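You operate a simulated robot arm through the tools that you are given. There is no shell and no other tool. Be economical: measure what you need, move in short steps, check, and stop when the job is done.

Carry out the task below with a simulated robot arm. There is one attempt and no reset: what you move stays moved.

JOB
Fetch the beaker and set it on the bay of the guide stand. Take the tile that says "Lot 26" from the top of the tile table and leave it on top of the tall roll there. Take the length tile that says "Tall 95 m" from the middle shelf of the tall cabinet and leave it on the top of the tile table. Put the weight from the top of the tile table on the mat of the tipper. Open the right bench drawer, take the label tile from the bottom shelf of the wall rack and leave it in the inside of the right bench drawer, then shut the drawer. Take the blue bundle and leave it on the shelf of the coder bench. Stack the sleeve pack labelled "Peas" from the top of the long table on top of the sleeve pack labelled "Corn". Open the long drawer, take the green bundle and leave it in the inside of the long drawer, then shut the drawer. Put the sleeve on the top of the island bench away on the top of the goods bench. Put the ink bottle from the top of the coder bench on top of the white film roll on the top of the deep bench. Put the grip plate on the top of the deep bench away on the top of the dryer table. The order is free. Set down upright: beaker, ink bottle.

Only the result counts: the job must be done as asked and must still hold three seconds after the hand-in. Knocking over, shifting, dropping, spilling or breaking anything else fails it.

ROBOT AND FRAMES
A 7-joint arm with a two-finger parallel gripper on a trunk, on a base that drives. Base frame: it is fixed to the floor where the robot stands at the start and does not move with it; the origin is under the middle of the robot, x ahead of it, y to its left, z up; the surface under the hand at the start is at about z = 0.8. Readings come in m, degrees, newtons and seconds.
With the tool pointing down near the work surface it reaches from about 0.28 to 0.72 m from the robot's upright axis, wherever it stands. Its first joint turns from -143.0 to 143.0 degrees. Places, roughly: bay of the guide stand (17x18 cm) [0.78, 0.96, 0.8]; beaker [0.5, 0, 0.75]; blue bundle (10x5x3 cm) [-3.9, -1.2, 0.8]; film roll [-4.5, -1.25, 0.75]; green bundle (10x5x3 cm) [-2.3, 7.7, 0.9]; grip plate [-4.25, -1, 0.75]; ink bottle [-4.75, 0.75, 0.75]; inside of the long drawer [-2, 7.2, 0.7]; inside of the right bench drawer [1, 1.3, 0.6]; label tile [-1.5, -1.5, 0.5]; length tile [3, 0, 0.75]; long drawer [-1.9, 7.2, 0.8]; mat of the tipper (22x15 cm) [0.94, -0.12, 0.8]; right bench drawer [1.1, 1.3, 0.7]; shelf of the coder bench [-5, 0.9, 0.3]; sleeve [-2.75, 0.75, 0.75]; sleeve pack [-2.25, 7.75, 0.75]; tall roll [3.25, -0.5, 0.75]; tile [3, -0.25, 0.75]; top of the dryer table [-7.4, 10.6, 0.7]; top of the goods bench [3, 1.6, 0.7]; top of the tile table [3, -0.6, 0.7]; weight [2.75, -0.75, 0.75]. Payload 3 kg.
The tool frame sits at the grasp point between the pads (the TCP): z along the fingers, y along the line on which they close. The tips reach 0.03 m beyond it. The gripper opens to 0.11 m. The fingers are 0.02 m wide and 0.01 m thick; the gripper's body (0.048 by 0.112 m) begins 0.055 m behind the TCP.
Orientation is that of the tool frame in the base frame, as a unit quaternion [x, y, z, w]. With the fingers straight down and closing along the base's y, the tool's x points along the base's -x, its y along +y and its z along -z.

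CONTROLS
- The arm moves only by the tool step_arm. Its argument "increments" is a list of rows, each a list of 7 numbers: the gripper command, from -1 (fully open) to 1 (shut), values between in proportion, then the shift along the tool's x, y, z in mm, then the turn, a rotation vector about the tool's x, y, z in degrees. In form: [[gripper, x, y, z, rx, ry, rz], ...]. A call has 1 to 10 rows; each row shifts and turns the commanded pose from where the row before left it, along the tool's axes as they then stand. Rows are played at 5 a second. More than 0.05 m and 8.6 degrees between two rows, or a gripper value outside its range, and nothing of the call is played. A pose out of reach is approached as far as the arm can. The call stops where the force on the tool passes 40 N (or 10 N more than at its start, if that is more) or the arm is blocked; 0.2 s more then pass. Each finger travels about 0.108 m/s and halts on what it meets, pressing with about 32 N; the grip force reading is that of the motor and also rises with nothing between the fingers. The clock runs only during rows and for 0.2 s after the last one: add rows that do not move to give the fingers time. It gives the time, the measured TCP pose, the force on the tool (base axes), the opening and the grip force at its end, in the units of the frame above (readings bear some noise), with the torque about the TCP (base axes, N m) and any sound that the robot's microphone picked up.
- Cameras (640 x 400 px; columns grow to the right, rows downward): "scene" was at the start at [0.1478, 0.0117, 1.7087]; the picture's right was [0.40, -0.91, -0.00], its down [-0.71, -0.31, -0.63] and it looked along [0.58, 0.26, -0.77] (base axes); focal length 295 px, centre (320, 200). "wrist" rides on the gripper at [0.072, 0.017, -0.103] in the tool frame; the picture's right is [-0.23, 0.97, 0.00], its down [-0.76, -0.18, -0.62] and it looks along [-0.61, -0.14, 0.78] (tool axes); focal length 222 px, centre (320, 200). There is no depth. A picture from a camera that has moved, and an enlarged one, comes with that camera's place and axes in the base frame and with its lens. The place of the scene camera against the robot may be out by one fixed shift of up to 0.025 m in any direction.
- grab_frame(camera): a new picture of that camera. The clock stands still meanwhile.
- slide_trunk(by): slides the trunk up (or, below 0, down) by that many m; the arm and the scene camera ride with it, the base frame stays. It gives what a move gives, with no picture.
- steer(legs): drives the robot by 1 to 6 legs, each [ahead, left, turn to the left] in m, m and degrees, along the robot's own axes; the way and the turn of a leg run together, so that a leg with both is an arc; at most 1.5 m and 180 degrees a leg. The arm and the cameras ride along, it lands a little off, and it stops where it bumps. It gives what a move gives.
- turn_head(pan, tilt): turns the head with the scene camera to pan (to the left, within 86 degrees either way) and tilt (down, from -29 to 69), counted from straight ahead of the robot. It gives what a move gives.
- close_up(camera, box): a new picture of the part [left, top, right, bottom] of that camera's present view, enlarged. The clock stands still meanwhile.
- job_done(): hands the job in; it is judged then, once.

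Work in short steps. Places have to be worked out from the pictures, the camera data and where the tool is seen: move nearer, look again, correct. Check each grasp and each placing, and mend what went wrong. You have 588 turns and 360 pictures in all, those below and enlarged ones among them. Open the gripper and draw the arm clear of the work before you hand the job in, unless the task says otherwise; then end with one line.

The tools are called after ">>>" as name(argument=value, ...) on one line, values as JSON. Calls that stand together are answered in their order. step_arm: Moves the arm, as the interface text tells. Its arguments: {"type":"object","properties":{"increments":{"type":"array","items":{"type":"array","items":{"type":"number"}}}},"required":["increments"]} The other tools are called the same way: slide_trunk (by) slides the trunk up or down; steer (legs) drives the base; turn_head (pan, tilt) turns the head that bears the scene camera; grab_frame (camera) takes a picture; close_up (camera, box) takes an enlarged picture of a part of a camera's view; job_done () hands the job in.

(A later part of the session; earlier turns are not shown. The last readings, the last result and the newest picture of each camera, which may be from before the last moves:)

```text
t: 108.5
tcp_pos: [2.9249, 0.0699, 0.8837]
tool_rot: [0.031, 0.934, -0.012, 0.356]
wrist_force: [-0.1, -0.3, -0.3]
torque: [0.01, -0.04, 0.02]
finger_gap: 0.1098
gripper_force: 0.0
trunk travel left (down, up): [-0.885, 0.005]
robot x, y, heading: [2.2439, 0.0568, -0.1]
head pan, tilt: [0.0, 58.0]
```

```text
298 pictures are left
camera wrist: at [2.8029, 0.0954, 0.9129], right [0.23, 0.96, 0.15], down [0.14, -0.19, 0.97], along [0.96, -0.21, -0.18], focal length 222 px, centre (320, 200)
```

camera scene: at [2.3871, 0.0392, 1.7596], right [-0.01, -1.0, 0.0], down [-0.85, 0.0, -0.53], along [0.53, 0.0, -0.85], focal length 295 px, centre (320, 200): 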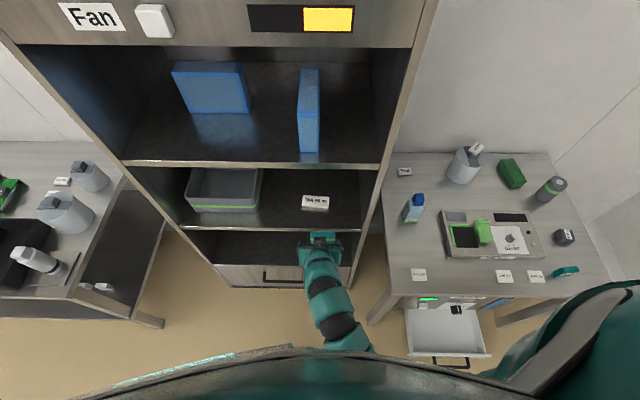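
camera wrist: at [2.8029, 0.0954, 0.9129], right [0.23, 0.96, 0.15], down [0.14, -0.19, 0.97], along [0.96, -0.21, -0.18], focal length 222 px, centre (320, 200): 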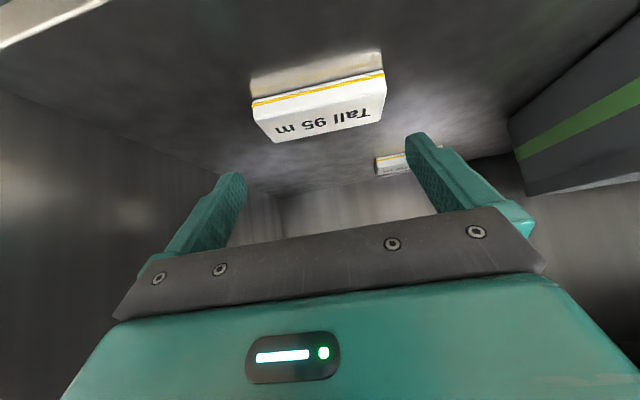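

Nicely centred and parallel. I descend 25 mm and check again.

>>> step_arm(increments=[[-1, 5, 0, 12, 0, 0, 0], [-1, 5, 0, 12, 0, 0, 0], [-1, 0, 0, 0, 0, 0, 0]])

>>> grab_frame(camera="wrist")

```text
t: 109.3
tcp_pos: [2.9333, 0.0699, 0.8585]
tool_rot: [0.03, 0.935, -0.011, 0.354]
wrist_force: [0.4, -0.2, 0.2]
torque: [-0.02, 0.01, -0.02]
finger_gap: 0.1099
gripper_force: 0.1
trunk travel left (down, up): [-0.885, 0.005]
robot x, y, heading: [2.2438, 0.0597, -0.1]
head pan, tilt: [0.0, 58.0]
```

```text
297 pictures are left
camera wrist: at [2.8105, 0.0948, 0.8873], right [0.23, 0.96, 0.15], down [0.14, -0.19, 0.97], along [0.96, -0.2, -0.18], focal length 222 px, centre (320, 200)
```

wrist: 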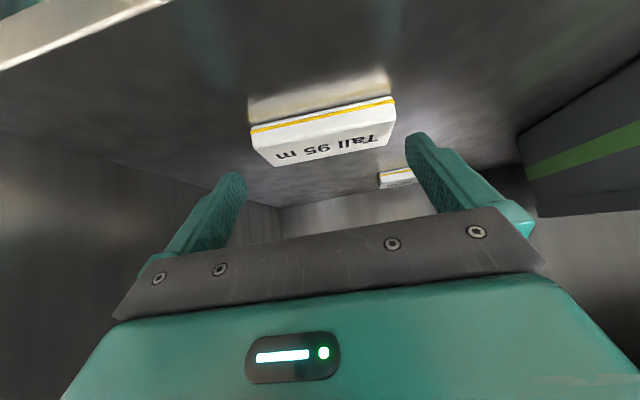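

Slightly off: I shift 2 mm toward −y and descend further.

>>> step_arm(increments=[[-1, 4, -2, 6, 0, 0, 0], [-1, 4, 0, 6, 0, 0, 0], [-1, 0, 0, 0, 0, 0, 0]])

>>> close_up(camera="wrist", box=[200, 80, 440, 230])

```text
t: 110.1
tcp_pos: [2.9331, 0.0676, 0.8452]
tool_rot: [0.03, 0.934, -0.012, 0.356]
wrist_force: [-1.4, 0.3, 2.0]
torque: [0.12, -0.02, 0.01]
finger_gap: 0.1099
gripper_force: 0.1
trunk travel left (down, up): [-0.885, 0.005]
robot x, y, heading: [2.2405, 0.0567, -0.2]
head pan, tilt: [0.0, 58.0]
```

```text
2.67 times, centred on (320, 155) of wrist
camera zoom: at [2.8119, 0.0927, 0.8737], right [0.23, 0.96, 0.15], down [0.14, -0.19, 0.97], along [0.96, -0.21, -0.18], focal length 592 px, centre (320, 320)
```

zoom: 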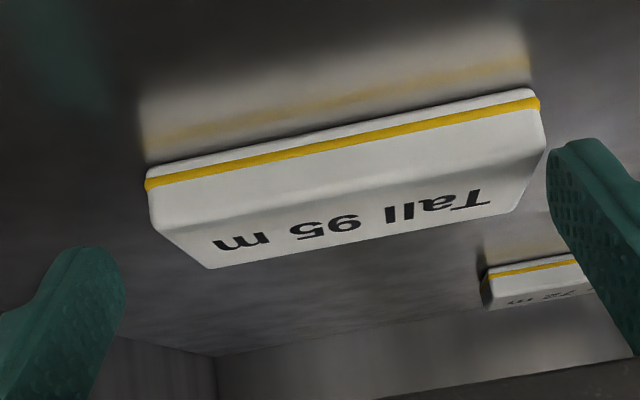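

Left gap is larger than right; I shift +4 mm in y, lift 2 mm, and close.

>>> step_arm(increments=[[-1, -1, 4, -1, 0, 0, 0], [-1, 0, 0, 0, 0, 0, 0], [0, 0, 0, 0, 0, 0, 0], [1, 0, 0, 0, 0, 0, 0], [1, 0, 0, 0, 0, 0, 0]])

>>> grab_frame(camera="wrist")

```text
t: 111.3
tcp_pos: [2.9361, 0.0716, 0.8448]
tool_rot: [0.031, 0.934, -0.011, 0.355]
wrist_force: [0.0, -0.4, 0.4]
torque: [0.02, 0.01, 0.04]
finger_gap: 0.0
gripper_force: 31.7
trunk travel left (down, up): [-0.885, 0.005]
robot x, y, heading: [2.2395, 0.0586, -0.4]
head pan, tilt: [0.0, 58.0]
```

```text
295 pictures are left
camera wrist: at [2.8133, 0.0973, 0.8748], right [0.23, 0.96, 0.15], down [0.14, -0.19, 0.97], along [0.96, -0.2, -0.18], focal length 222 px, centre (320, 200)
```

wrist: 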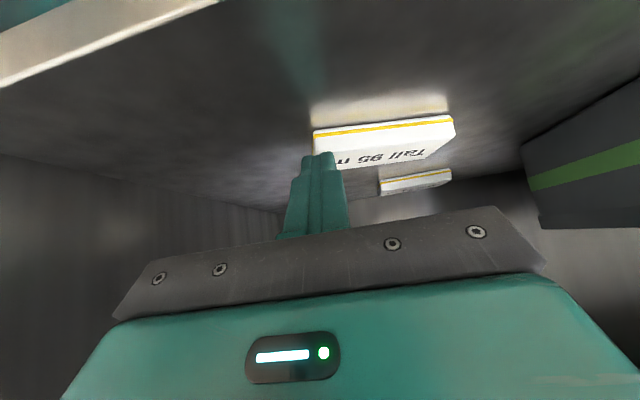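

The fingers slipped over the tile (too high by ≈6 mm) and pushed it: it now lies at about (2.974, 0.113), yaw −20°. I rise, open, rotate to match and look again.

>>> step_arm(increments=[[1, -14, 0, -15, 0, 0, 0], [-1, -14, 0, -15, 0, 0, 0], [-1, 0, 0, 0, 5.5, 0, 6.15], [-1, 0, 0, 0, 5.5, 0, 6.15], [-1, 0, 26, 0, 0, 0, 0], [-1, 0, 26, 0, 0, 0, 0], [-1, 0, 0, 0, 0, 0, 0]])

>>> grab_frame(camera="wrist")

```text
t: 112.9
tcp_pos: [2.9525, 0.1196, 0.8869]
tool_rot: [0.164, 0.92, -0.063, 0.351]
wrist_force: [-0.5, 0.2, -0.6]
torque: [0.01, 0.01, 0.0]
finger_gap: 0.11
gripper_force: 0.2
trunk travel left (down, up): [-0.885, 0.005]
robot x, y, heading: [2.2426, 0.059, -0.3]
head pan, tilt: [0.0, 58.0]
```

```text
294 pictures are left
camera wrist: at [2.8414, 0.1784, 0.9163], right [0.5, 0.85, 0.15], down [0.08, -0.22, 0.97], along [0.86, -0.47, -0.18], focal length 222 px, centre (320, 200)
```

wrist: 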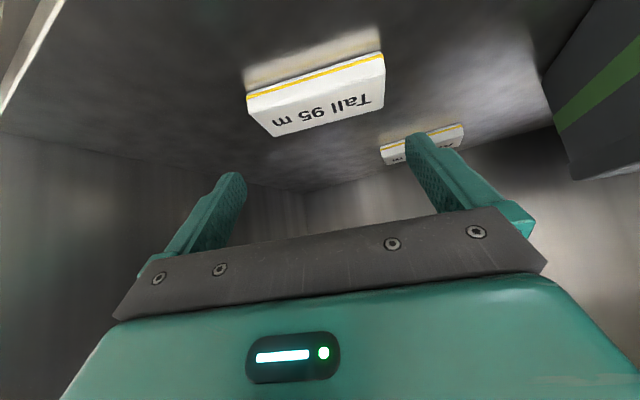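

Refined: tile yaw −16°, centre (2.981, 0.115). I correct yaw +4.4° and descend 30 mm.

>>> step_arm(increments=[[-1, 0, 3, 0, -2.9, 0, -3.3], [-1, 6.5, 0, 14, 0, 0, 0], [-1, 6.5, 0, 14, 0, 0, 0], [-1, 0, 0, 0, 0, 0, 0]])

>>> close_up(camera="wrist", box=[200, 60, 440, 210])

```text
t: 113.9
tcp_pos: [2.9642, 0.1208, 0.8574]
tool_rot: [0.129, 0.926, -0.05, 0.352]
wrist_force: [-0.5, 0.1, 0.3]
torque: [0.0, -0.04, 0.01]
finger_gap: 0.1099
gripper_force: 0.1
trunk travel left (down, up): [-0.885, 0.005]
robot x, y, heading: [2.2417, 0.0606, -0.2]
head pan, tilt: [0.0, 58.0]
```

```text
2.67 times, centred on (320, 135) of wrist
camera zoom: at [2.8488, 0.171, 0.8869], right [0.43, 0.89, 0.15], down [0.1, -0.21, 0.97], along [0.9, -0.4, -0.18], focal length 592 px, centre (320, 373)
```

zoom: 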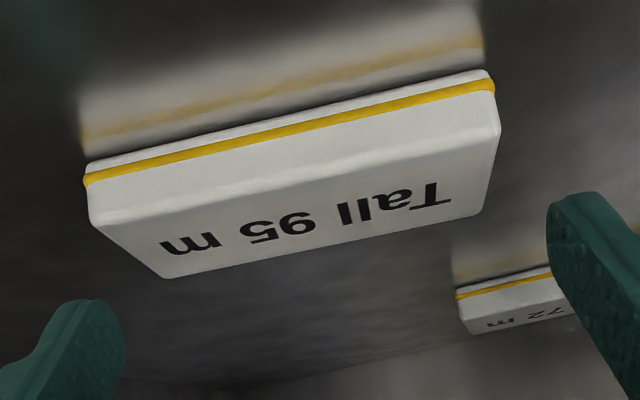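

Centred within about 1 mm. I descend the remaining ≈19 mm carefully.

>>> step_arm(increments=[[-1, 4.6, 0, 5.2, 0, 0, 0], [-1, 4, 0, 4.5, 0, 0, 0], [-1, 0, 0, 0, 0, 0, 0]])

>>> close_up(camera="wrist", box=[200, 60, 440, 210])

```text
t: 114.7
tcp_pos: [2.964, 0.1198, 0.8443]
tool_rot: [0.129, 0.926, -0.05, 0.352]
wrist_force: [0.5, 0.9, 0.4]
torque: [0.01, -0.03, -0.03]
finger_gap: 0.11
gripper_force: 0.1
trunk travel left (down, up): [-0.885, 0.005]
robot x, y, heading: [2.2371, 0.0561, -0.1]
head pan, tilt: [0.0, 58.0]
```

```text
2.67 times, centred on (320, 135) of wrist
camera zoom: at [2.8488, 0.1707, 0.8739], right [0.43, 0.89, 0.15], down [0.1, -0.21, 0.97], along [0.9, -0.4, -0.18], focal length 592 px, centre (320, 373)
```

zoom: 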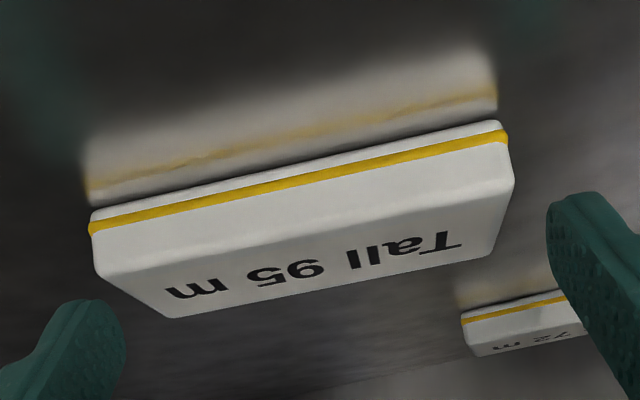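

By the picture the left gap is 5 mm and the right 13 mm, so I shift −4 mm and descend the last 7 mm.

>>> step_arm(increments=[[-1, 0, -4, 0, 0, 0, 0], [-1, 2.5, 0, 3, 0, 0, 0], [-1, 0, 0, 0, 0, 0, 0]])

>>> step_arm(increments=[[-1, 2, 0, 2.2, 0, 0, 0], [-1, 0, 0, 0, 0, 0, 0]])

>>> close_up(camera="wrist", box=[200, 60, 440, 210])

```text
t: 115.5
tcp_pos: [2.9604, 0.1163, 0.8419]
tool_rot: [0.128, 0.925, -0.05, 0.353]
wrist_force: [-0.1, -0.2, -0.9]
torque: [0.01, -0.02, 0.0]
finger_gap: 0.1103
gripper_force: 0.2
trunk travel left (down, up): [-0.885, 0.005]
robot x, y, heading: [2.2392, 0.0623, -0.3]
head pan, tilt: [0.0, 58.0]
```

```text
t: 116.1
tcp_pos: [2.9623, 0.1156, 0.8385]
tool_rot: [0.13, 0.926, -0.051, 0.352]
wrist_force: [-0.2, 0.3, 0.6]
torque: [0.04, -0.01, -0.01]
finger_gap: 0.11
gripper_force: 0.0
trunk travel left (down, up): [-0.885, 0.005]
robot x, y, heading: [2.2409, 0.0539, -0.1]
head pan, tilt: [0.0, 58.0]
```

```text
2.67 times, centred on (320, 135) of wrist
camera zoom: at [2.8478, 0.1658, 0.8672], right [0.43, 0.89, 0.15], down [0.1, -0.21, 0.97], along [0.9, -0.4, -0.18], focal length 592 px, centre (320, 373)
```

zoom: 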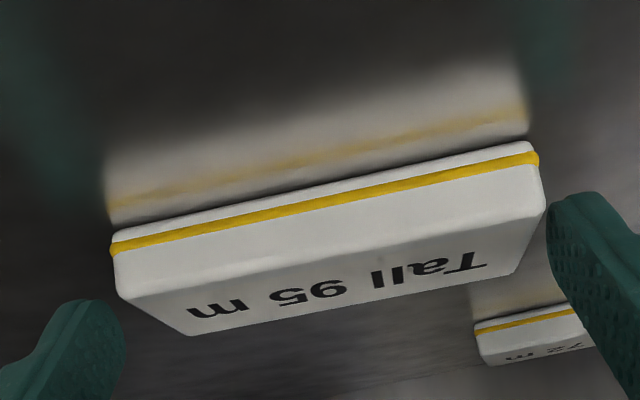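

Balanced now. Lower a few mm more to touch the shelf.

>>> step_arm(increments=[[-1, 1.5, 0, 1.7, 0, 0, 0], [-1, 0, 0, 0, 0, 0, 0]])

>>> step_arm(increments=[[-1, 1.5, 0, 1.7, 0, 0, 0], [-1, 0, 0, 0, 0, 0, 0]])

>>> step_arm(increments=[[-1, 1.5, 0, 1.7, 0, 0, 0], [-1, 0, 0, 0, 0, 0, 0]])

>>> close_up(camera="wrist", box=[200, 60, 440, 210])

```text
t: 116.7
tcp_pos: [2.9614, 0.1153, 0.8351]
tool_rot: [0.129, 0.926, -0.051, 0.352]
wrist_force: [-0.1, 0.3, 0.3]
torque: [0.02, 0.03, 0.01]
finger_gap: 0.1099
gripper_force: 0.0
trunk travel left (down, up): [-0.885, 0.005]
robot x, y, heading: [2.24, 0.061, -0.0]
head pan, tilt: [0.0, 58.0]
```

```text
t: 117.3
tcp_pos: [2.9622, 0.1169, 0.8333]
tool_rot: [0.129, 0.926, -0.05, 0.352]
wrist_force: [-0.5, 0.4, -0.2]
torque: [-0.04, 0.01, -0.04]
finger_gap: 0.1101
gripper_force: 0.1
trunk travel left (down, up): [-0.885, 0.005]
robot x, y, heading: [2.2454, 0.0581, -0.1]
head pan, tilt: [0.0, 58.0]
```

```text
t: 117.9
tcp_pos: [2.9606, 0.1168, 0.8321]
tool_rot: [0.128, 0.926, -0.049, 0.353]
wrist_force: [0.0, 0.0, 0.2]
torque: [0.04, 0.04, -0.01]
finger_gap: 0.11
gripper_force: 0.0
trunk travel left (down, up): [-0.885, 0.005]
robot x, y, heading: [2.2383, 0.0581, -0.3]
head pan, tilt: [0.0, 58.0]
```

```text
2.67 times, centred on (320, 135) of wrist
camera zoom: at [2.8465, 0.1667, 0.8614], right [0.43, 0.89, 0.15], down [0.1, -0.21, 0.97], along [0.9, -0.4, -0.18], focal length 592 px, centre (320, 373)
```

zoom: 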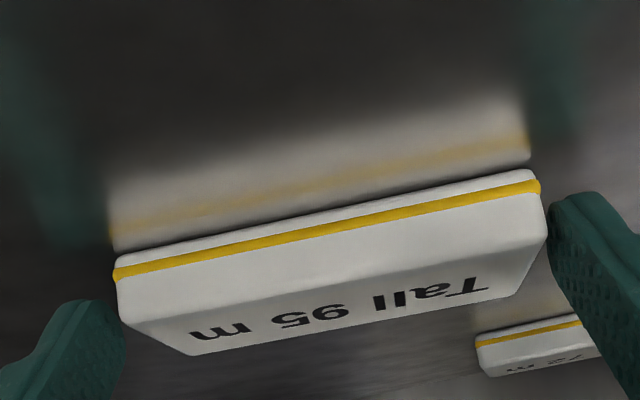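

Fingers flank the tile well. Close.

>>> step_arm(increments=[[-0.5, 0, 0, 0, 0, 0, 0], [0, 0, 0, 0, 0, 0, 0], [1, 0, 0, 0, 0, 0, 0], [1, 0, 0, 0, 0, 0, 0]])

>>> grab_frame(camera="wrist")

```text
t: 118.9
tcp_pos: [2.9597, 0.1161, 0.832]
tool_rot: [0.129, 0.925, -0.05, 0.353]
wrist_force: [0.4, 0.4, 0.3]
torque: [-0.01, 0.02, -0.01]
finger_gap: 0.0988
gripper_force: 31.8
trunk travel left (down, up): [-0.885, 0.005]
robot x, y, heading: [2.2382, 0.0547, -0.2]
head pan, tilt: [0.0, 58.0]
```

```text
289 pictures are left
camera wrist: at [2.8464, 0.1667, 0.8614], right [0.43, 0.89, 0.15], down [0.1, -0.21, 0.97], along [0.9, -0.4, -0.18], focal length 222 px, centre (320, 200)
```

wrist: 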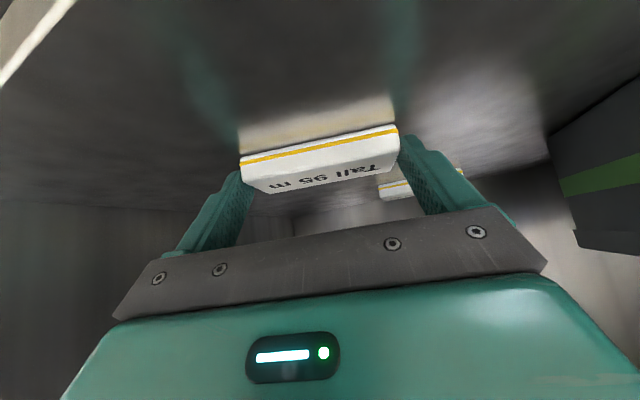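

Gripped (98.8 mm). Lift and pull out of the shelf.

>>> step_arm(increments=[[1, -13, 0, -15, 0, 0, 0], [1, -13, 0, -15, 0, 0, 0], [1, -6, 0, -8, 0, 0, 0], [1, 30, 0, -26, 0, 0, 0], [1, 30, 0, -26, 0, 0, 0], [1, 30, 0, -26, 0, 0, 0], [1, 30, 0, -26, 0, 0, 0], [1, 30, 0, -26, 0, 0, 0], [1, 0, 0, 0, 0, 0, 0]])

>>> grab_frame(camera="wrist")

>>> grab_frame(camera="scene")

```text
t: 120.9
tcp_pos: [2.7707, 0.1698, 0.8765]
tool_rot: [0.128, 0.926, -0.051, 0.351]
wrist_force: [0.2, 1.1, -1.0]
torque: [-0.01, 0.04, 0.04]
finger_gap: 0.0989
gripper_force: 32.1
trunk travel left (down, up): [-0.885, 0.005]
robot x, y, heading: [2.2428, 0.0599, -0.2]
head pan, tilt: [0.0, 58.0]
```

```text
288 pictures are left
camera wrist: at [2.6564, 0.2211, 0.9059], right [0.43, 0.89, 0.15], down [0.1, -0.21, 0.97], along [0.9, -0.4, -0.18], focal length 222 px, centre (320, 200)
```

wrist: 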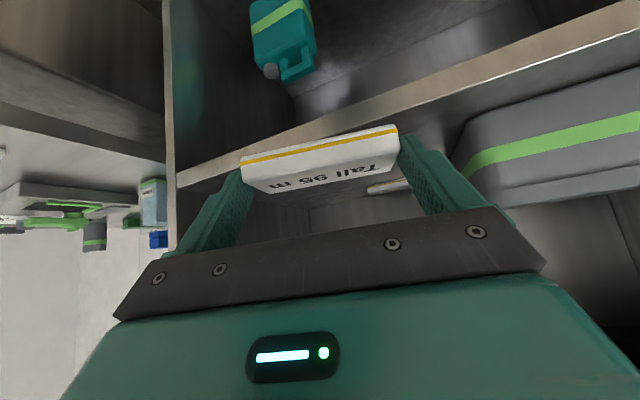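

```text
287 pictures are left
camera scene: at [2.3882, 0.0395, 1.7595], right [0.0, -1.0, 0.0], down [-0.85, 0.0, -0.53], along [0.53, 0.0, -0.85], focal length 295 px, centre (320, 200)
```

scene: 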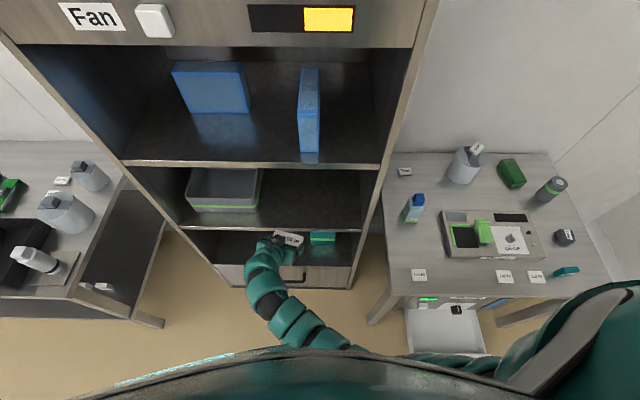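

Tile is out. I drive a little right to y≈−0.12 and bring it over the free spot at (2.825, −0.31) on the tile table.

>>> steer(legs=[[-0.04, -0.18, 0.2]])

>>> turn_head(pan=-20, tilt=55)

```text
t: 122.5
tcp_pos: [2.7291, -0.0057, 0.876]
tool_rot: [0.125, 0.926, -0.048, 0.353]
wrist_force: [-0.1, -0.5, -0.7]
torque: [-0.01, 0.02, 0.01]
finger_gap: 0.0987
gripper_force: 32.2
trunk travel left (down, up): [-0.885, 0.005]
robot x, y, heading: [2.2003, -0.1199, 0.3]
head pan, tilt: [0.0, 58.0]
```

```text
t: 123.3
tcp_pos: [2.729, -0.0055, 0.8775]
tool_rot: [0.125, 0.926, -0.05, 0.352]
wrist_force: [-1.1, -0.3, 0.0]
torque: [-0.02, 0.03, 0.0]
finger_gap: 0.0988
gripper_force: 32.4
trunk travel left (down, up): [-0.885, 0.005]
robot x, y, heading: [2.2031, -0.1222, 0.2]
head pan, tilt: [-20.0, 55.0]
```

Swing over to the spot.

>>> step_arm(increments=[[1, 0, -42, 0, 0, 0, 0], [1, -10, -42, 12, 0, 0, 0], [1, -15, -42, 17, 0, 0, 0], [1, -19, -42, 22, 0, 0, 0], [1, -19, -42, 22, 0, 0, 0], [1, -19, -30, 22, 0, 0, 0], [1, -19, -26, 22, 0, 0, 0], [1, 0, 0, 0, 0, 0, 0]])

>>> grab_frame(camera="wrist")

>>> grab_frame(camera="scene")

```text
refused: row 4 steps farther than a row can; nothing moved
```

```text
286 pictures are left
camera wrist: at [2.6148, 0.0443, 0.9062], right [0.42, 0.89, 0.15], down [0.1, -0.21, 0.97], along [0.9, -0.4, -0.18], focal length 222 px, centre (320, 200)
```

wrist: 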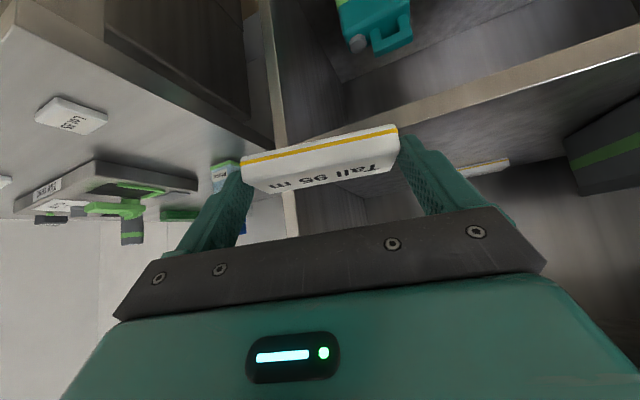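

```text
285 pictures are left
camera scene: at [2.3459, -0.164, 1.7633], right [-0.34, -0.94, 0.0], down [-0.77, 0.28, -0.57], along [0.54, -0.19, -0.82], focal length 295 px, centre (320, 200)
```

scene: 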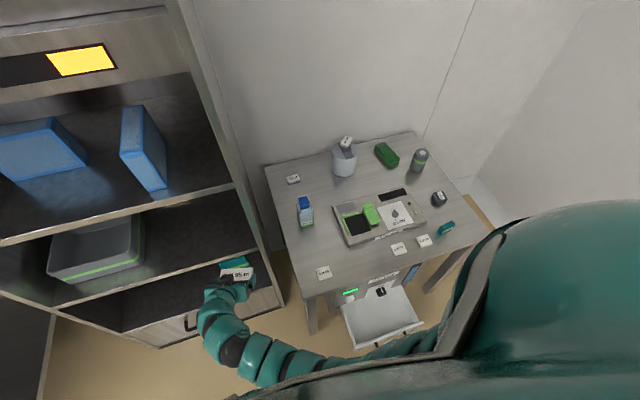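

Row too long; resend with smaller rows.

>>> step_arm(increments=[[1, -14.5, -38, 16.7, 0, 0, 0], [1, -14.5, -38, 16.7, 0, 0, 0], [1, -14.5, -38, 16.7, 0, 0, 0], [1, -14.5, -38, 16.7, 0, 0, 0], [1, -14.5, -38, 16.7, 0, 0, 0], [1, -14.5, -38, 16.7, 0, 0, 0], [1, -14.5, -38, 16.7, 0, 0, 0], [1, 0, 0, 0, 0, 0, 0]])

>>> grab_frame(camera="wrist")

>>> grab_frame(camera="scene")

```text
t: 125.1
tcp_pos: [2.8097, -0.3018, 0.8596]
tool_rot: [0.125, 0.926, -0.048, 0.352]
wrist_force: [-0.4, -0.6, 0.0]
torque: [0.01, -0.01, 0.01]
finger_gap: 0.0987
gripper_force: 31.6
trunk travel left (down, up): [-0.885, 0.005]
robot x, y, heading: [2.202, -0.1213, 0.2]
head pan, tilt: [-20.0, 55.0]
```

```text
284 pictures are left
camera wrist: at [2.6939, -0.252, 0.889], right [0.42, 0.89, 0.15], down [0.1, -0.21, 0.97], along [0.9, -0.4, -0.18], focal length 222 px, centre (320, 200)
```

wrist: 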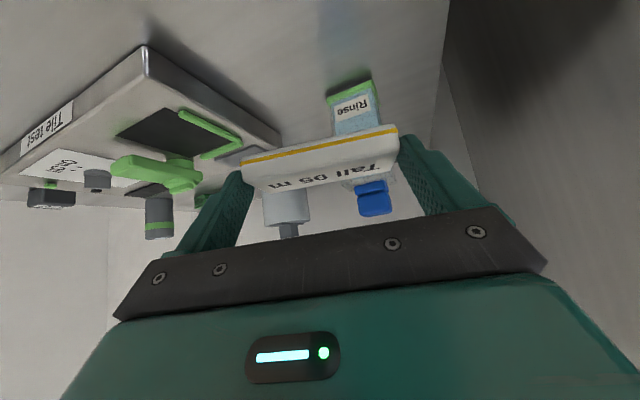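

```text
283 pictures are left
camera scene: at [2.3455, -0.1635, 1.7633], right [-0.34, -0.94, 0.0], down [-0.77, 0.28, -0.57], along [0.54, -0.19, -0.82], focal length 295 px, centre (320, 200)
```

scene: 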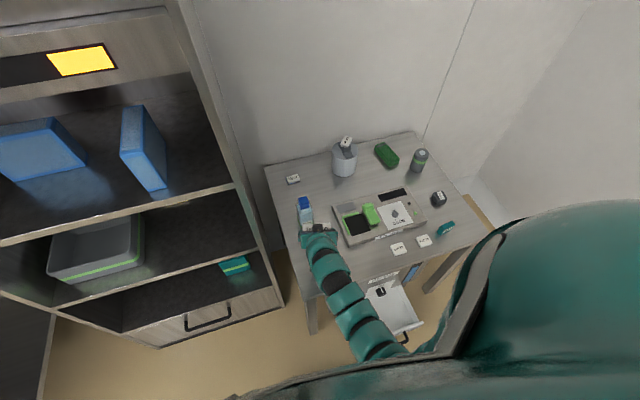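

Box edge is at y≈−0.38, so I shift 10 mm to +y, then descend.

>>> step_arm(increments=[[1, 0, 10, 0, 0, 0, 0], [1, 19, 0, 21, 0, 0, 0], [1, 19, 0, 21, 0, 0, 0], [1, 17, 0, 19, 0, 0, 0], [1, 0, 0, 0, 0, 0, 0]])

>>> grab_frame(camera="wrist")

```text
t: 126.3
tcp_pos: [2.8097, -0.2908, 0.777]
tool_rot: [0.125, 0.926, -0.048, 0.353]
wrist_force: [0.8, -0.7, -0.5]
torque: [0.0, 0.0, -0.01]
finger_gap: 0.0988
gripper_force: 32.4
trunk travel left (down, up): [-0.885, 0.005]
robot x, y, heading: [2.1999, -0.1202, 0.2]
head pan, tilt: [-20.0, 55.0]
```

```text
282 pictures are left
camera wrist: at [2.6961, -0.2413, 0.8061], right [0.42, 0.89, 0.15], down [0.1, -0.21, 0.97], along [0.9, -0.4, -0.18], focal length 222 px, centre (320, 200)
```

wrist: 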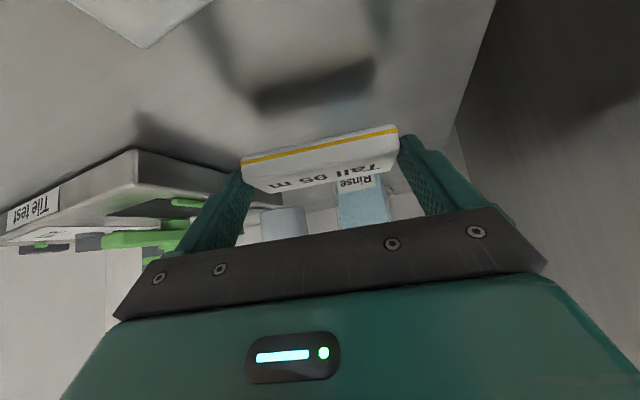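

Clear of box and bottle. I go down the last ~28 mm with decreasing steps.

>>> step_arm(increments=[[1, 9, 0, 10, 0, 0, 0], [1, 4, 0, 4.5, 0, 0, 0], [1, 0, 0, 0, 0, 0, 0]])

>>> step_arm(increments=[[1, 2, 0, 2.2, 0, 0, 0], [1, 2, 0, 2.2, 0, 0, 0], [1, 0, 0, 0, 0, 0, 0]])

>>> step_arm(increments=[[1, 1.3, 0, 1.5, 0, 0, 0], [1, 0, 0, 0, 0, 0, 0]])

```text
t: 127.1
tcp_pos: [2.8082, -0.2923, 0.7573]
tool_rot: [0.125, 0.926, -0.048, 0.353]
wrist_force: [-0.4, 0.2, -0.6]
torque: [-0.01, 0.03, 0.01]
finger_gap: 0.0986
gripper_force: 32.4
trunk travel left (down, up): [-0.885, 0.005]
robot x, y, heading: [2.2, -0.1191, 0.3]
head pan, tilt: [-20.0, 55.0]
```

```text
t: 127.9
tcp_pos: [2.8091, -0.2922, 0.7528]
tool_rot: [0.125, 0.926, -0.049, 0.354]
wrist_force: [0.8, 0.0, 12.4]
torque: [0.14, -0.18, -0.02]
finger_gap: 0.0988
gripper_force: 32.2
trunk travel left (down, up): [-0.885, 0.005]
robot x, y, heading: [2.2004, -0.1203, 0.4]
head pan, tilt: [-20.0, 55.0]
```

```text
t: 128.5
tcp_pos: [2.8102, -0.293, 0.7513]
tool_rot: [0.125, 0.925, -0.048, 0.356]
wrist_force: [2.7, 1.8, 24.4]
torque: [-0.03, -0.44, 0.05]
finger_gap: 0.0987
gripper_force: 32.9
trunk travel left (down, up): [-0.885, 0.005]
robot x, y, heading: [2.2008, -0.1201, 0.2]
head pan, tilt: [-20.0, 55.0]
```

Set down (24 N). I open fully and withdraw along the tool axis.

>>> step_arm(increments=[[1, -1, 0, -1, 0, 0, 0], [-1, 0, 0, 0, 0, 0, 0], [-1, 0, 0, 0, 0, 0, 0], [-1, 0, 0, -10, 0, 0, 0], [-1, 0, 0, -30, 0, 0, 0], [-1, -15, 0, -40, 0, 0, 0], [-1, -15, 0, -40, 0, 0, 0], [-1, 0, 0, 0, 0, 0, 0]])

>>> grab_frame(camera="wrist")

```text
t: 130.3
tcp_pos: [2.7528, -0.2775, 0.8589]
tool_rot: [0.126, 0.926, -0.049, 0.352]
wrist_force: [-0.3, 0.2, -0.2]
torque: [-0.04, -0.03, -0.02]
finger_gap: 0.1102
gripper_force: 0.0
trunk travel left (down, up): [-0.885, 0.005]
robot x, y, heading: [2.2006, -0.1244, -0.0]
head pan, tilt: [-20.0, 55.0]
```

```text
281 pictures are left
camera wrist: at [2.638, -0.2272, 0.888], right [0.42, 0.89, 0.15], down [0.1, -0.21, 0.97], along [0.9, -0.4, -0.18], focal length 222 px, centre (320, 200)
```

wrist: 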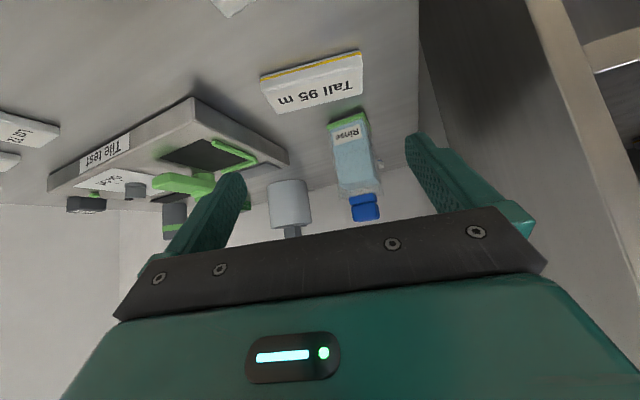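

"Tall 95 m" lies on the tile table. Next the 100 g weight: I untilt the tool, back off and go around the tray to its right side.

>>> step_arm(increments=[[-1, 25, 10, -20, 0, 8.2, 0], [-1, 25, 10, -20, 0, 8.2, 0], [-1, 20, 10, -20, 0, 8.2, 0], [-1, 10, 10, -20, 0, 8.2, 0], [-1, 0, 10, -20, 0, 8.4, 0], [-1, 0, 0, 0, 0, 0, -7.75], [-1, 0, 0, 0, 0, 0, -7.75], [-1, 0, 0, 0, 0, 0, 0]])

>>> steer(legs=[[-0.4, 0, 0], [0, -0.93, 0], [0.4, 0, 0]])

>>> turn_head(pan=15, tilt=52)

>>> grab_frame(camera="scene")

```text
t: 132.1
tcp_pos: [2.6612, -0.1989, 0.9059]
tool_rot: [0.0, 1.0, -0.002, 0.003]
wrist_force: [-0.5, 0.8, 0.8]
torque: [0.0, 0.02, 0.01]
finger_gap: 0.1101
gripper_force: 0.0
trunk travel left (down, up): [-0.885, 0.005]
robot x, y, heading: [2.1992, -0.1204, 0.1]
head pan, tilt: [-20.0, 55.0]
```

```text
t: 141.1
tcp_pos: [2.6708, -1.1206, 0.9068]
tool_rot: [0.002, 1.0, -0.002, 0.003]
wrist_force: [0.0, 0.7, 0.4]
torque: [-0.01, 0.01, 0.0]
finger_gap: 0.1099
gripper_force: 0.0
trunk travel left (down, up): [-0.885, 0.005]
robot x, y, heading: [2.2098, -1.0377, 0.2]
head pan, tilt: [-20.0, 55.0]
```

```text
t: 142.1
tcp_pos: [2.6708, -1.1218, 0.9074]
tool_rot: [0.003, 1.0, -0.002, 0.003]
wrist_force: [0.6, 0.1, -0.5]
torque: [0.02, -0.01, -0.02]
finger_gap: 0.1099
gripper_force: 0.1
trunk travel left (down, up): [-0.885, 0.005]
robot x, y, heading: [2.21, -1.0397, -0.1]
head pan, tilt: [15.0, 52.0]
```

```text
280 pictures are left
camera scene: at [2.3602, -1.0405, 1.7671], right [0.26, -0.97, 0.0], down [-0.76, -0.2, -0.62], along [0.59, 0.16, -0.79], focal length 295 px, centre (320, 200)
```

scene: 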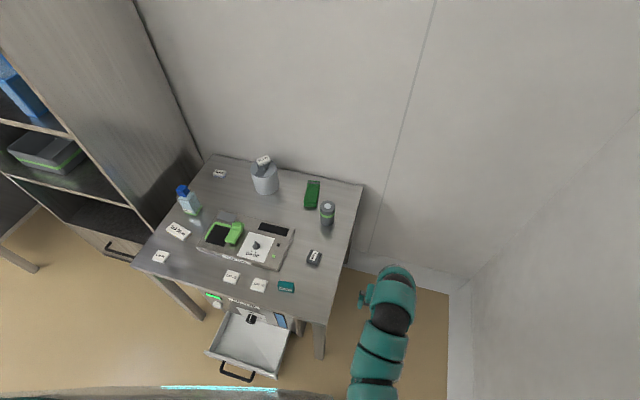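

I zoom on the weight for its orientation.

>>> close_up(camera="scene", box=[270, 190, 370, 300])

>>> step_arm(increments=[[-1, -20, 45, 0, 0, 0, 0], [-1, -20, 45, 0, 0, 0, 0], [-1, -20, 45, 0, 0, 0, 0], [-1, -20, 45, 0, 0, 0, 0], [-1, -10, 45, 0, 0, 0, 0], [-1, 0, 20, 0, 0, 0, 0]])

>>> grab_frame(camera="wrist")

```text
3.64 times, centred on (320, 245) of scene
camera zoom: at [2.3602, -1.0405, 1.7671], right [0.26, -0.97, 0.0], down [-0.76, -0.2, -0.62], along [0.59, 0.16, -0.79], focal length 1072 px, centre (320, 36)
```

zoom: 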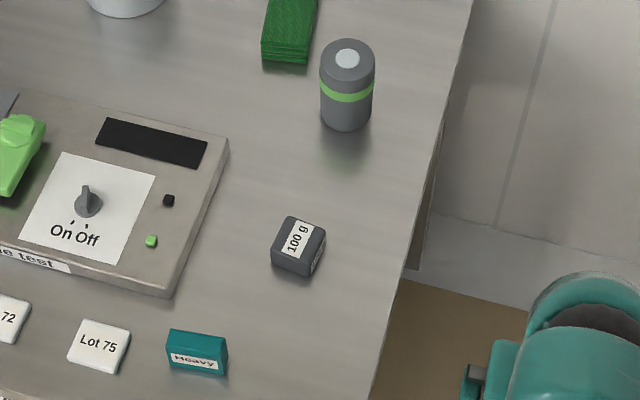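

```text
t: 143.5
tcp_pos: [2.7643, -0.8735, 0.9066]
tool_rot: [0.002, 1.0, -0.002, 0.004]
wrist_force: [-0.1, -0.2, 0.2]
torque: [0.04, -0.01, 0.0]
finger_gap: 0.1103
gripper_force: 0.0
trunk travel left (down, up): [-0.885, 0.005]
robot x, y, heading: [2.2103, -1.04, -0.2]
head pan, tilt: [15.0, 52.0]
```

```text
278 pictures are left
camera wrist: at [2.6906, -0.8557, 1.0094], right [0.23, 0.97, 0.0], down [0.76, -0.18, 0.63], along [0.61, -0.15, -0.78], focal length 222 px, centre (320, 200)
```

wrist: 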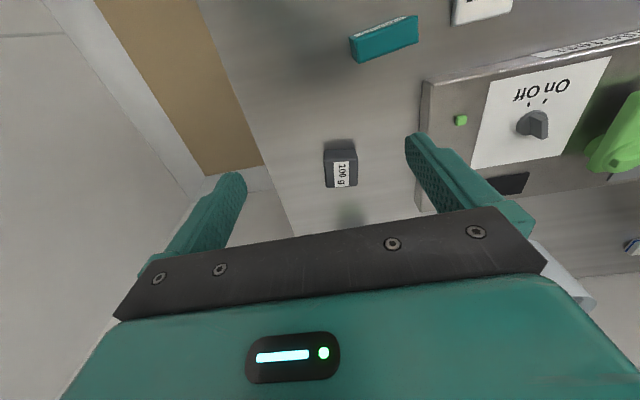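

Weight at ≈(2.849, −0.867). I move above it and descend.

>>> step_arm(increments=[[-0.6, -42, 3, 0, 0, 0, 0], [-0.6, -42, 3, 10, 0, 0, 0], [-0.6, 0, 0, 40, 0, 0, 0], [-0.6, 0, 0, 40, 0, 0, 0], [-0.6, 0, 0, 0, 0, 0, 0]])

>>> grab_frame(camera="wrist")

```text
t: 144.7
tcp_pos: [2.8272, -0.8757, 0.8759]
tool_rot: [0.001, 1.0, -0.001, 0.004]
wrist_force: [0.4, 0.7, -0.2]
torque: [0.0, 0.02, 0.04]
finger_gap: 0.0879
gripper_force: 0.0
out of reach, approached as far as the arm can: row 2, 3, 4
trunk travel left (down, up): [-0.885, 0.005]
robot x, y, heading: [2.2075, -1.0364, -0.2]
head pan, tilt: [15.0, 52.0]
```

```text
277 pictures are left
camera wrist: at [2.7528, -0.858, 0.9786], right [0.23, 0.97, 0.0], down [0.76, -0.18, 0.63], along [0.61, -0.15, -0.78], focal length 222 px, centre (320, 200)
```

wrist: 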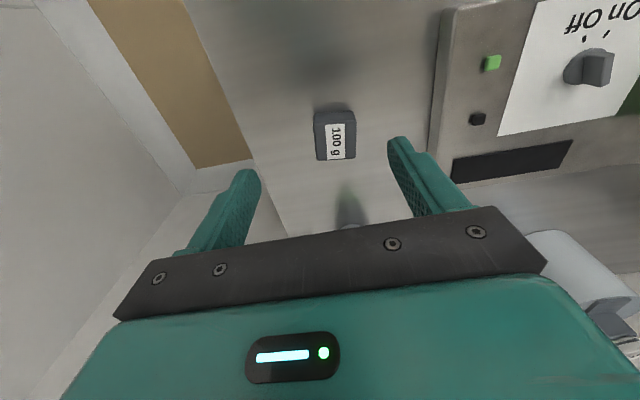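

Out of reach at this trunk height; I lower the trunk 0.06 and then correct.

>>> slide_trunk(by=-0.06)

>>> step_arm(increments=[[-0.6, -22, 10, 0, 0, 0, 0], [-0.6, 0, 0, 20, 0, 0, 0], [-0.6, 0, 0, 0, 0, 0, 0]])

>>> grab_frame(camera="wrist")

```text
t: 145.7
tcp_pos: [2.8265, -0.8762, 0.8159]
tool_rot: [0.001, 1.0, -0.002, 0.005]
wrist_force: [0.1, 0.4, -0.8]
torque: [0.03, 0.0, 0.0]
finger_gap: 0.0881
gripper_force: 0.1
trunk travel left (down, up): [-0.825, 0.065]
robot x, y, heading: [2.2119, -1.0426, -0.1]
head pan, tilt: [15.0, 52.0]
```

```text
t: 146.5
tcp_pos: [2.8222, -0.8782, 0.8084]
tool_rot: [0.001, 1.0, -0.003, 0.004]
wrist_force: [0.5, 0.2, -0.7]
torque: [0.01, -0.01, 0.0]
finger_gap: 0.088
gripper_force: 0.1
out of reach, approached as far as the arm can: row 1, 2
trunk travel left (down, up): [-0.825, 0.065]
robot x, y, heading: [2.2068, -1.0396, 0.1]
head pan, tilt: [15.0, 52.0]
```

```text
276 pictures are left
camera wrist: at [2.7487, -0.86, 0.9105], right [0.23, 0.97, 0.0], down [0.76, -0.18, 0.63], along [0.61, -0.15, -0.78], focal length 222 px, centre (320, 200)
```

wrist: 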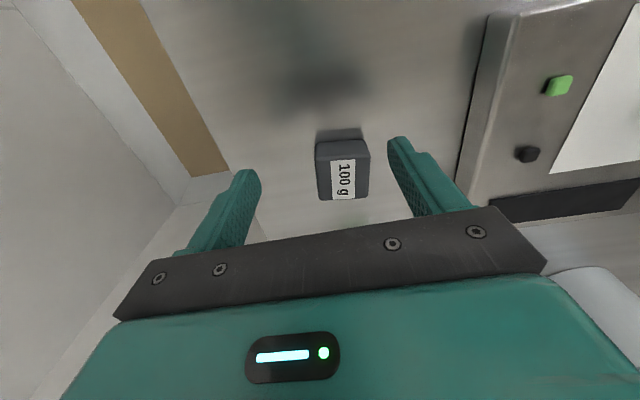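

I drive 6 cm ahead instead to get within reach.

>>> steer(legs=[[0.06, 0.01, 0]])

>>> grab_frame(camera="wrist")

```text
t: 147.4
tcp_pos: [2.8829, -0.8675, 0.8077]
tool_rot: [0.001, 1.0, -0.004, 0.003]
wrist_force: [0.2, 0.0, 0.3]
torque: [0.02, 0.0, 0.01]
finger_gap: 0.088
gripper_force: 0.0
trunk travel left (down, up): [-0.825, 0.065]
robot x, y, heading: [2.2673, -1.0323, -0.0]
head pan, tilt: [15.0, 52.0]
```

```text
275 pictures are left
camera wrist: at [2.8092, -0.8492, 0.9097], right [0.23, 0.97, 0.0], down [0.76, -0.18, 0.63], along [0.61, -0.15, -0.78], focal length 222 px, centre (320, 200)
```

wrist: 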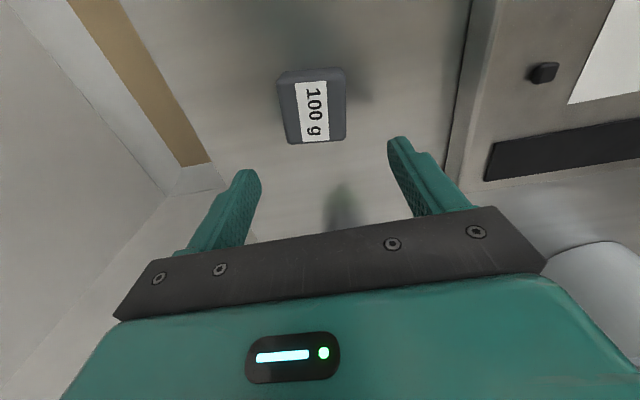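

Weight at (2.848, −0.865). I move over it and descend to z≈0.758.

>>> step_arm(increments=[[-0.6, 35, 3, 0, 0, 0, 0], [-0.6, 0, 0, 25, 0, 0, 0], [-0.6, 0, 0, 0, 0, 0, 0]])

>>> grab_frame(camera="wrist")

```text
t: 148.2
tcp_pos: [2.8481, -0.8662, 0.7834]
tool_rot: [0.001, 1.0, -0.001, 0.004]
wrist_force: [-0.1, -0.1, 0.5]
torque: [-0.01, -0.07, 0.02]
finger_gap: 0.088
gripper_force: 0.1
trunk travel left (down, up): [-0.825, 0.065]
robot x, y, heading: [2.2695, -1.0338, -0.0]
head pan, tilt: [15.0, 52.0]
```

```text
274 pictures are left
camera wrist: at [2.7737, -0.849, 0.8856], right [0.23, 0.97, 0.0], down [0.76, -0.18, 0.63], along [0.61, -0.15, -0.78], focal length 222 px, centre (320, 200)
```

wrist: 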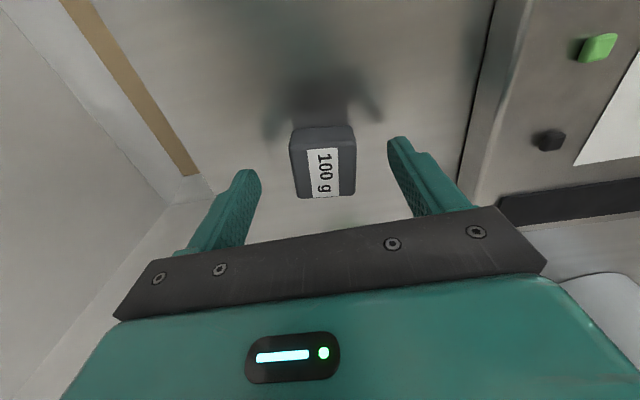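

Good alignment. Down 22 mm more and close.

>>> step_arm(increments=[[-0.6, 0, 0, 12, 0, 0, 0], [-0.6, 0, 0, 10, 0, 0, 0], [-0.6, 0, 0, 0, 0, 0, 0], [0.2, 0, 0, 0, 0, 0, 0], [1, 0, 0, 0, 0, 0, 0], [1, 0, 0, 0, 0, 0, 0]])

>>> step_arm(increments=[[1, 0, 0, -30, 0, 0, 0], [1, 0, 0, -40, 0, 0, 0], [1, 0, 0, -40, 0, 0, 0], [1, 20, 0, -30, 0, 0, 0], [1, 30, 0, 0, 0, 0, 0], [1, 30, 0, 0, 0, 0, 0]])

>>> grab_frame(camera="wrist")

```text
t: 149.7
tcp_pos: [2.8452, -0.8659, 0.7622]
tool_rot: [0.0, 1.0, -0.001, 0.004]
wrist_force: [-0.6, -0.8, 0.4]
torque: [0.03, -0.01, 0.05]
finger_gap: 0.0453
gripper_force: 31.8
out of reach, approached as far as the arm can: row 2
trunk travel left (down, up): [-0.825, 0.065]
robot x, y, heading: [2.2716, -1.0289, 0.1]
head pan, tilt: [15.0, 52.0]
```

```text
t: 151.1
tcp_pos: [2.7619, -0.8648, 0.9028]
tool_rot: [0.001, 1.0, -0.002, 0.006]
wrist_force: [-0.2, 0.2, -0.2]
torque: [-0.02, -0.02, -0.01]
finger_gap: 0.0454
gripper_force: 32.0
trunk travel left (down, up): [-0.825, 0.065]
robot x, y, heading: [2.2687, -1.0318, -0.0]
head pan, tilt: [15.0, 52.0]
```

```text
273 pictures are left
camera wrist: at [2.6875, -0.8474, 1.0055], right [0.23, 0.97, 0.0], down [0.75, -0.18, 0.63], along [0.61, -0.15, -0.78], focal length 222 px, centre (320, 200)
```

wrist: 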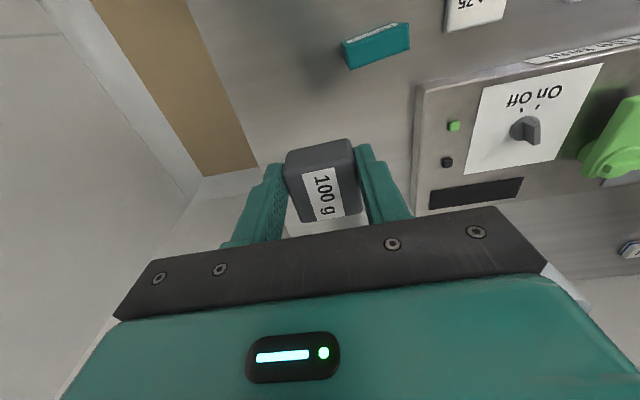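

Weight held. I back off, turn around, and go to the far side of the first table facing the tipper.

>>> steer(legs=[[-0.55, 0, 0], [0, 0, 180], [0, -0.9, 0]])

>>> turn_head(pan=0, tilt=45)

>>> grab_frame(camera="scene")

```text
t: 165.8
tcp_pos: [1.2635, -0.2738, 0.9016]
tool_rot: [1.0, -0.029, -0.004, -0.002]
wrist_force: [0.3, -1.1, -0.3]
torque: [-0.01, -0.05, 0.02]
finger_gap: 0.0453
gripper_force: 32.6
trunk travel left (down, up): [-0.825, 0.065]
robot x, y, heading: [1.7638, -0.1369, 177.1]
head pan, tilt: [15.0, 52.0]
```

```text
t: 166.5
tcp_pos: [1.264, -0.274, 0.9013]
tool_rot: [1.0, -0.029, -0.004, -0.002]
wrist_force: [-0.6, 0.3, -1.9]
torque: [-0.01, 0.0, -0.01]
finger_gap: 0.0452
gripper_force: 32.1
trunk travel left (down, up): [-0.825, 0.065]
robot x, y, heading: [1.7643, -0.1342, 177.0]
head pan, tilt: [0.0, 45.0]
```

```text
272 pictures are left
camera scene: at [1.6022, -0.1464, 1.7167], right [0.06, 1.0, 0.0], down [0.71, -0.04, -0.71], along [-0.71, 0.04, -0.71], focal length 295 px, centre (320, 200)
```

scene: 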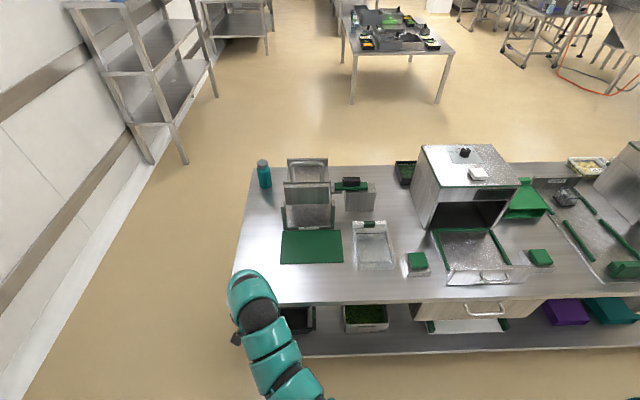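

The green mat is at about (0.93, −0.13). I drive 0.2 ahead and move the weight above it.

>>> steer(legs=[[0.2, 0, 3]])

>>> step_arm(increments=[[1, -35, -25, 0, 0, 0, 0], [1, -35, -30, 0, 0, 0, 0], [1, -35, -30, 0, 0, 0, 0], [1, -20, -30, 0, 0, 0, 0], [1, 0, -25, 0, 0, 0, 0], [1, 0, 0, 0, 0, 0, 0]])

>>> grab_frame(camera="wrist")

```text
t: 168.1
tcp_pos: [1.0712, -0.2965, 0.9018]
tool_rot: [1.0, -0.002, -0.004, -0.002]
wrist_force: [-0.5, 0.4, -1.2]
torque: [0.04, -0.08, 0.01]
finger_gap: 0.0452
gripper_force: 32.3
trunk travel left (down, up): [-0.825, 0.065]
robot x, y, heading: [1.5665, -0.1315, 179.7]
head pan, tilt: [0.0, 45.0]
```

```text
t: 169.5
tcp_pos: [0.9474, -0.1537, 0.9007]
tool_rot: [1.0, -0.001, -0.004, -0.002]
wrist_force: [-0.4, -0.4, -0.8]
torque: [0.01, -0.03, 0.02]
finger_gap: 0.0453
gripper_force: 31.9
trunk travel left (down, up): [-0.825, 0.065]
robot x, y, heading: [1.5654, -0.133, 179.9]
head pan, tilt: [0.0, 45.0]
```

```text
271 pictures are left
camera wrist: at [1.0194, -0.1717, 1.0037], right [-0.23, -0.97, 0.0], down [-0.76, 0.18, 0.63], along [-0.61, 0.15, -0.78], focal length 222 px, centre (320, 200)
```

wrist: 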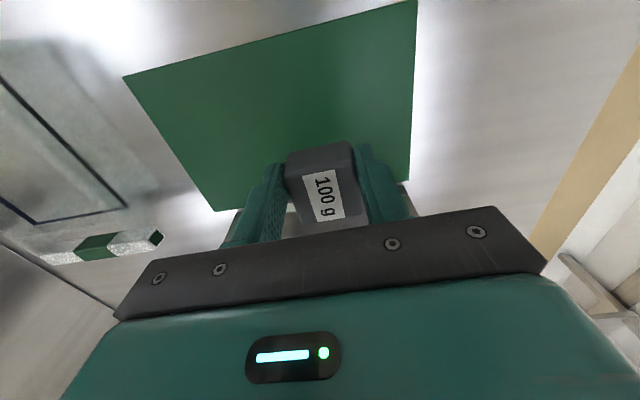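

Mat spans x 0.867–1.02, y −0.24–0.0. I centre over it and lower until contact.

>>> step_arm(increments=[[1, -2, -32, 0, 0, 0, 0], [1, 0, 0, 30, 0, 0, 0], [1, 0, 0, 20, 0, 0, 0], [1, 0, 0, 8, 0, 0, 0], [1, 0, 0, 0, 0, 0, 0]])

>>> step_arm(increments=[[1, 0, 0, 3, 0, 0, 0], [1, 0, 0, 3, 0, 0, 0], [1, 0, 0, 0, 0, 0, 0]])

>>> step_arm(increments=[[1, 0, 0, 3, 0, 0, 0], [1, 0, 0, 0, 0, 0, 0]])

```text
t: 170.7
tcp_pos: [0.9453, -0.1259, 0.8461]
tool_rot: [1.0, -0.001, -0.005, -0.002]
wrist_force: [-0.3, 0.3, 3.7]
torque: [-0.09, 0.02, -0.05]
finger_gap: 0.0453
gripper_force: 32.1
trunk travel left (down, up): [-0.825, 0.065]
robot x, y, heading: [1.5654, -0.1309, 179.9]
head pan, tilt: [0.0, 45.0]
```

```text
t: 171.5
tcp_pos: [0.9443, -0.1244, 0.843]
tool_rot: [1.0, -0.001, -0.006, -0.002]
wrist_force: [-3.6, -1.4, 24.7]
torque: [-0.14, 0.16, 0.01]
finger_gap: 0.0454
gripper_force: 31.2
trunk travel left (down, up): [-0.825, 0.065]
robot x, y, heading: [1.5651, -0.1318, 179.8]
head pan, tilt: [0.0, 45.0]
```

```text
t: 172.1
tcp_pos: [0.9423, -0.1252, 0.8415]
tool_rot: [1.0, -0.001, -0.009, 0.0]
wrist_force: [1.3, -1.6, 17.7]
torque: [-0.01, -0.21, -0.01]
finger_gap: 0.0451
gripper_force: 32.4
trunk travel left (down, up): [-0.825, 0.065]
robot x, y, heading: [1.5635, -0.1297, 180.1]
head pan, tilt: [0.0, 45.0]
stopped in row 2: the force on the tool passed its limit at 43 N (the readings are from after the stop); the commanded pose is now the measured one
```

On the mat. Release and rise.

>>> step_arm(increments=[[1, 0, 0, -3, 0, 0, 0], [0, 0, 0, 0, 0, 0, 0], [-0.5, 0, 0, 0, 0, 0, 0], [-0.5, 0, 0, 0, 0, 0, 0], [-0.5, 0, 0, -40, 0, 0, 0], [-0.5, 0, 0, -40, 0, 0, 0], [-0.5, 20, 0, -30, 0, 0, 0], [-0.5, 30, 0, 0, 0, 0, 0]])

>>> grab_frame(camera="wrist")

```text
t: 173.9
tcp_pos: [0.9967, -0.1265, 0.9504]
tool_rot: [1.0, -0.001, -0.006, 0.0]
wrist_force: [-0.5, -0.5, 0.6]
torque: [-0.02, -0.03, 0.0]
finger_gap: 0.0826
gripper_force: 0.0
trunk travel left (down, up): [-0.825, 0.065]
robot x, y, heading: [1.5673, -0.1345, 180.2]
head pan, tilt: [0.0, 45.0]
```

```text
270 pictures are left
camera wrist: at [1.0692, -0.1418, 1.0533], right [-0.23, -0.97, 0.0], down [-0.75, 0.18, 0.63], along [-0.62, 0.14, -0.77], focal length 222 px, centre (320, 200)
```

wrist: 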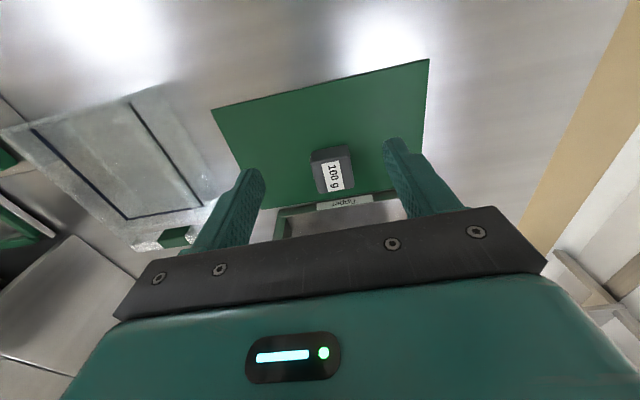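

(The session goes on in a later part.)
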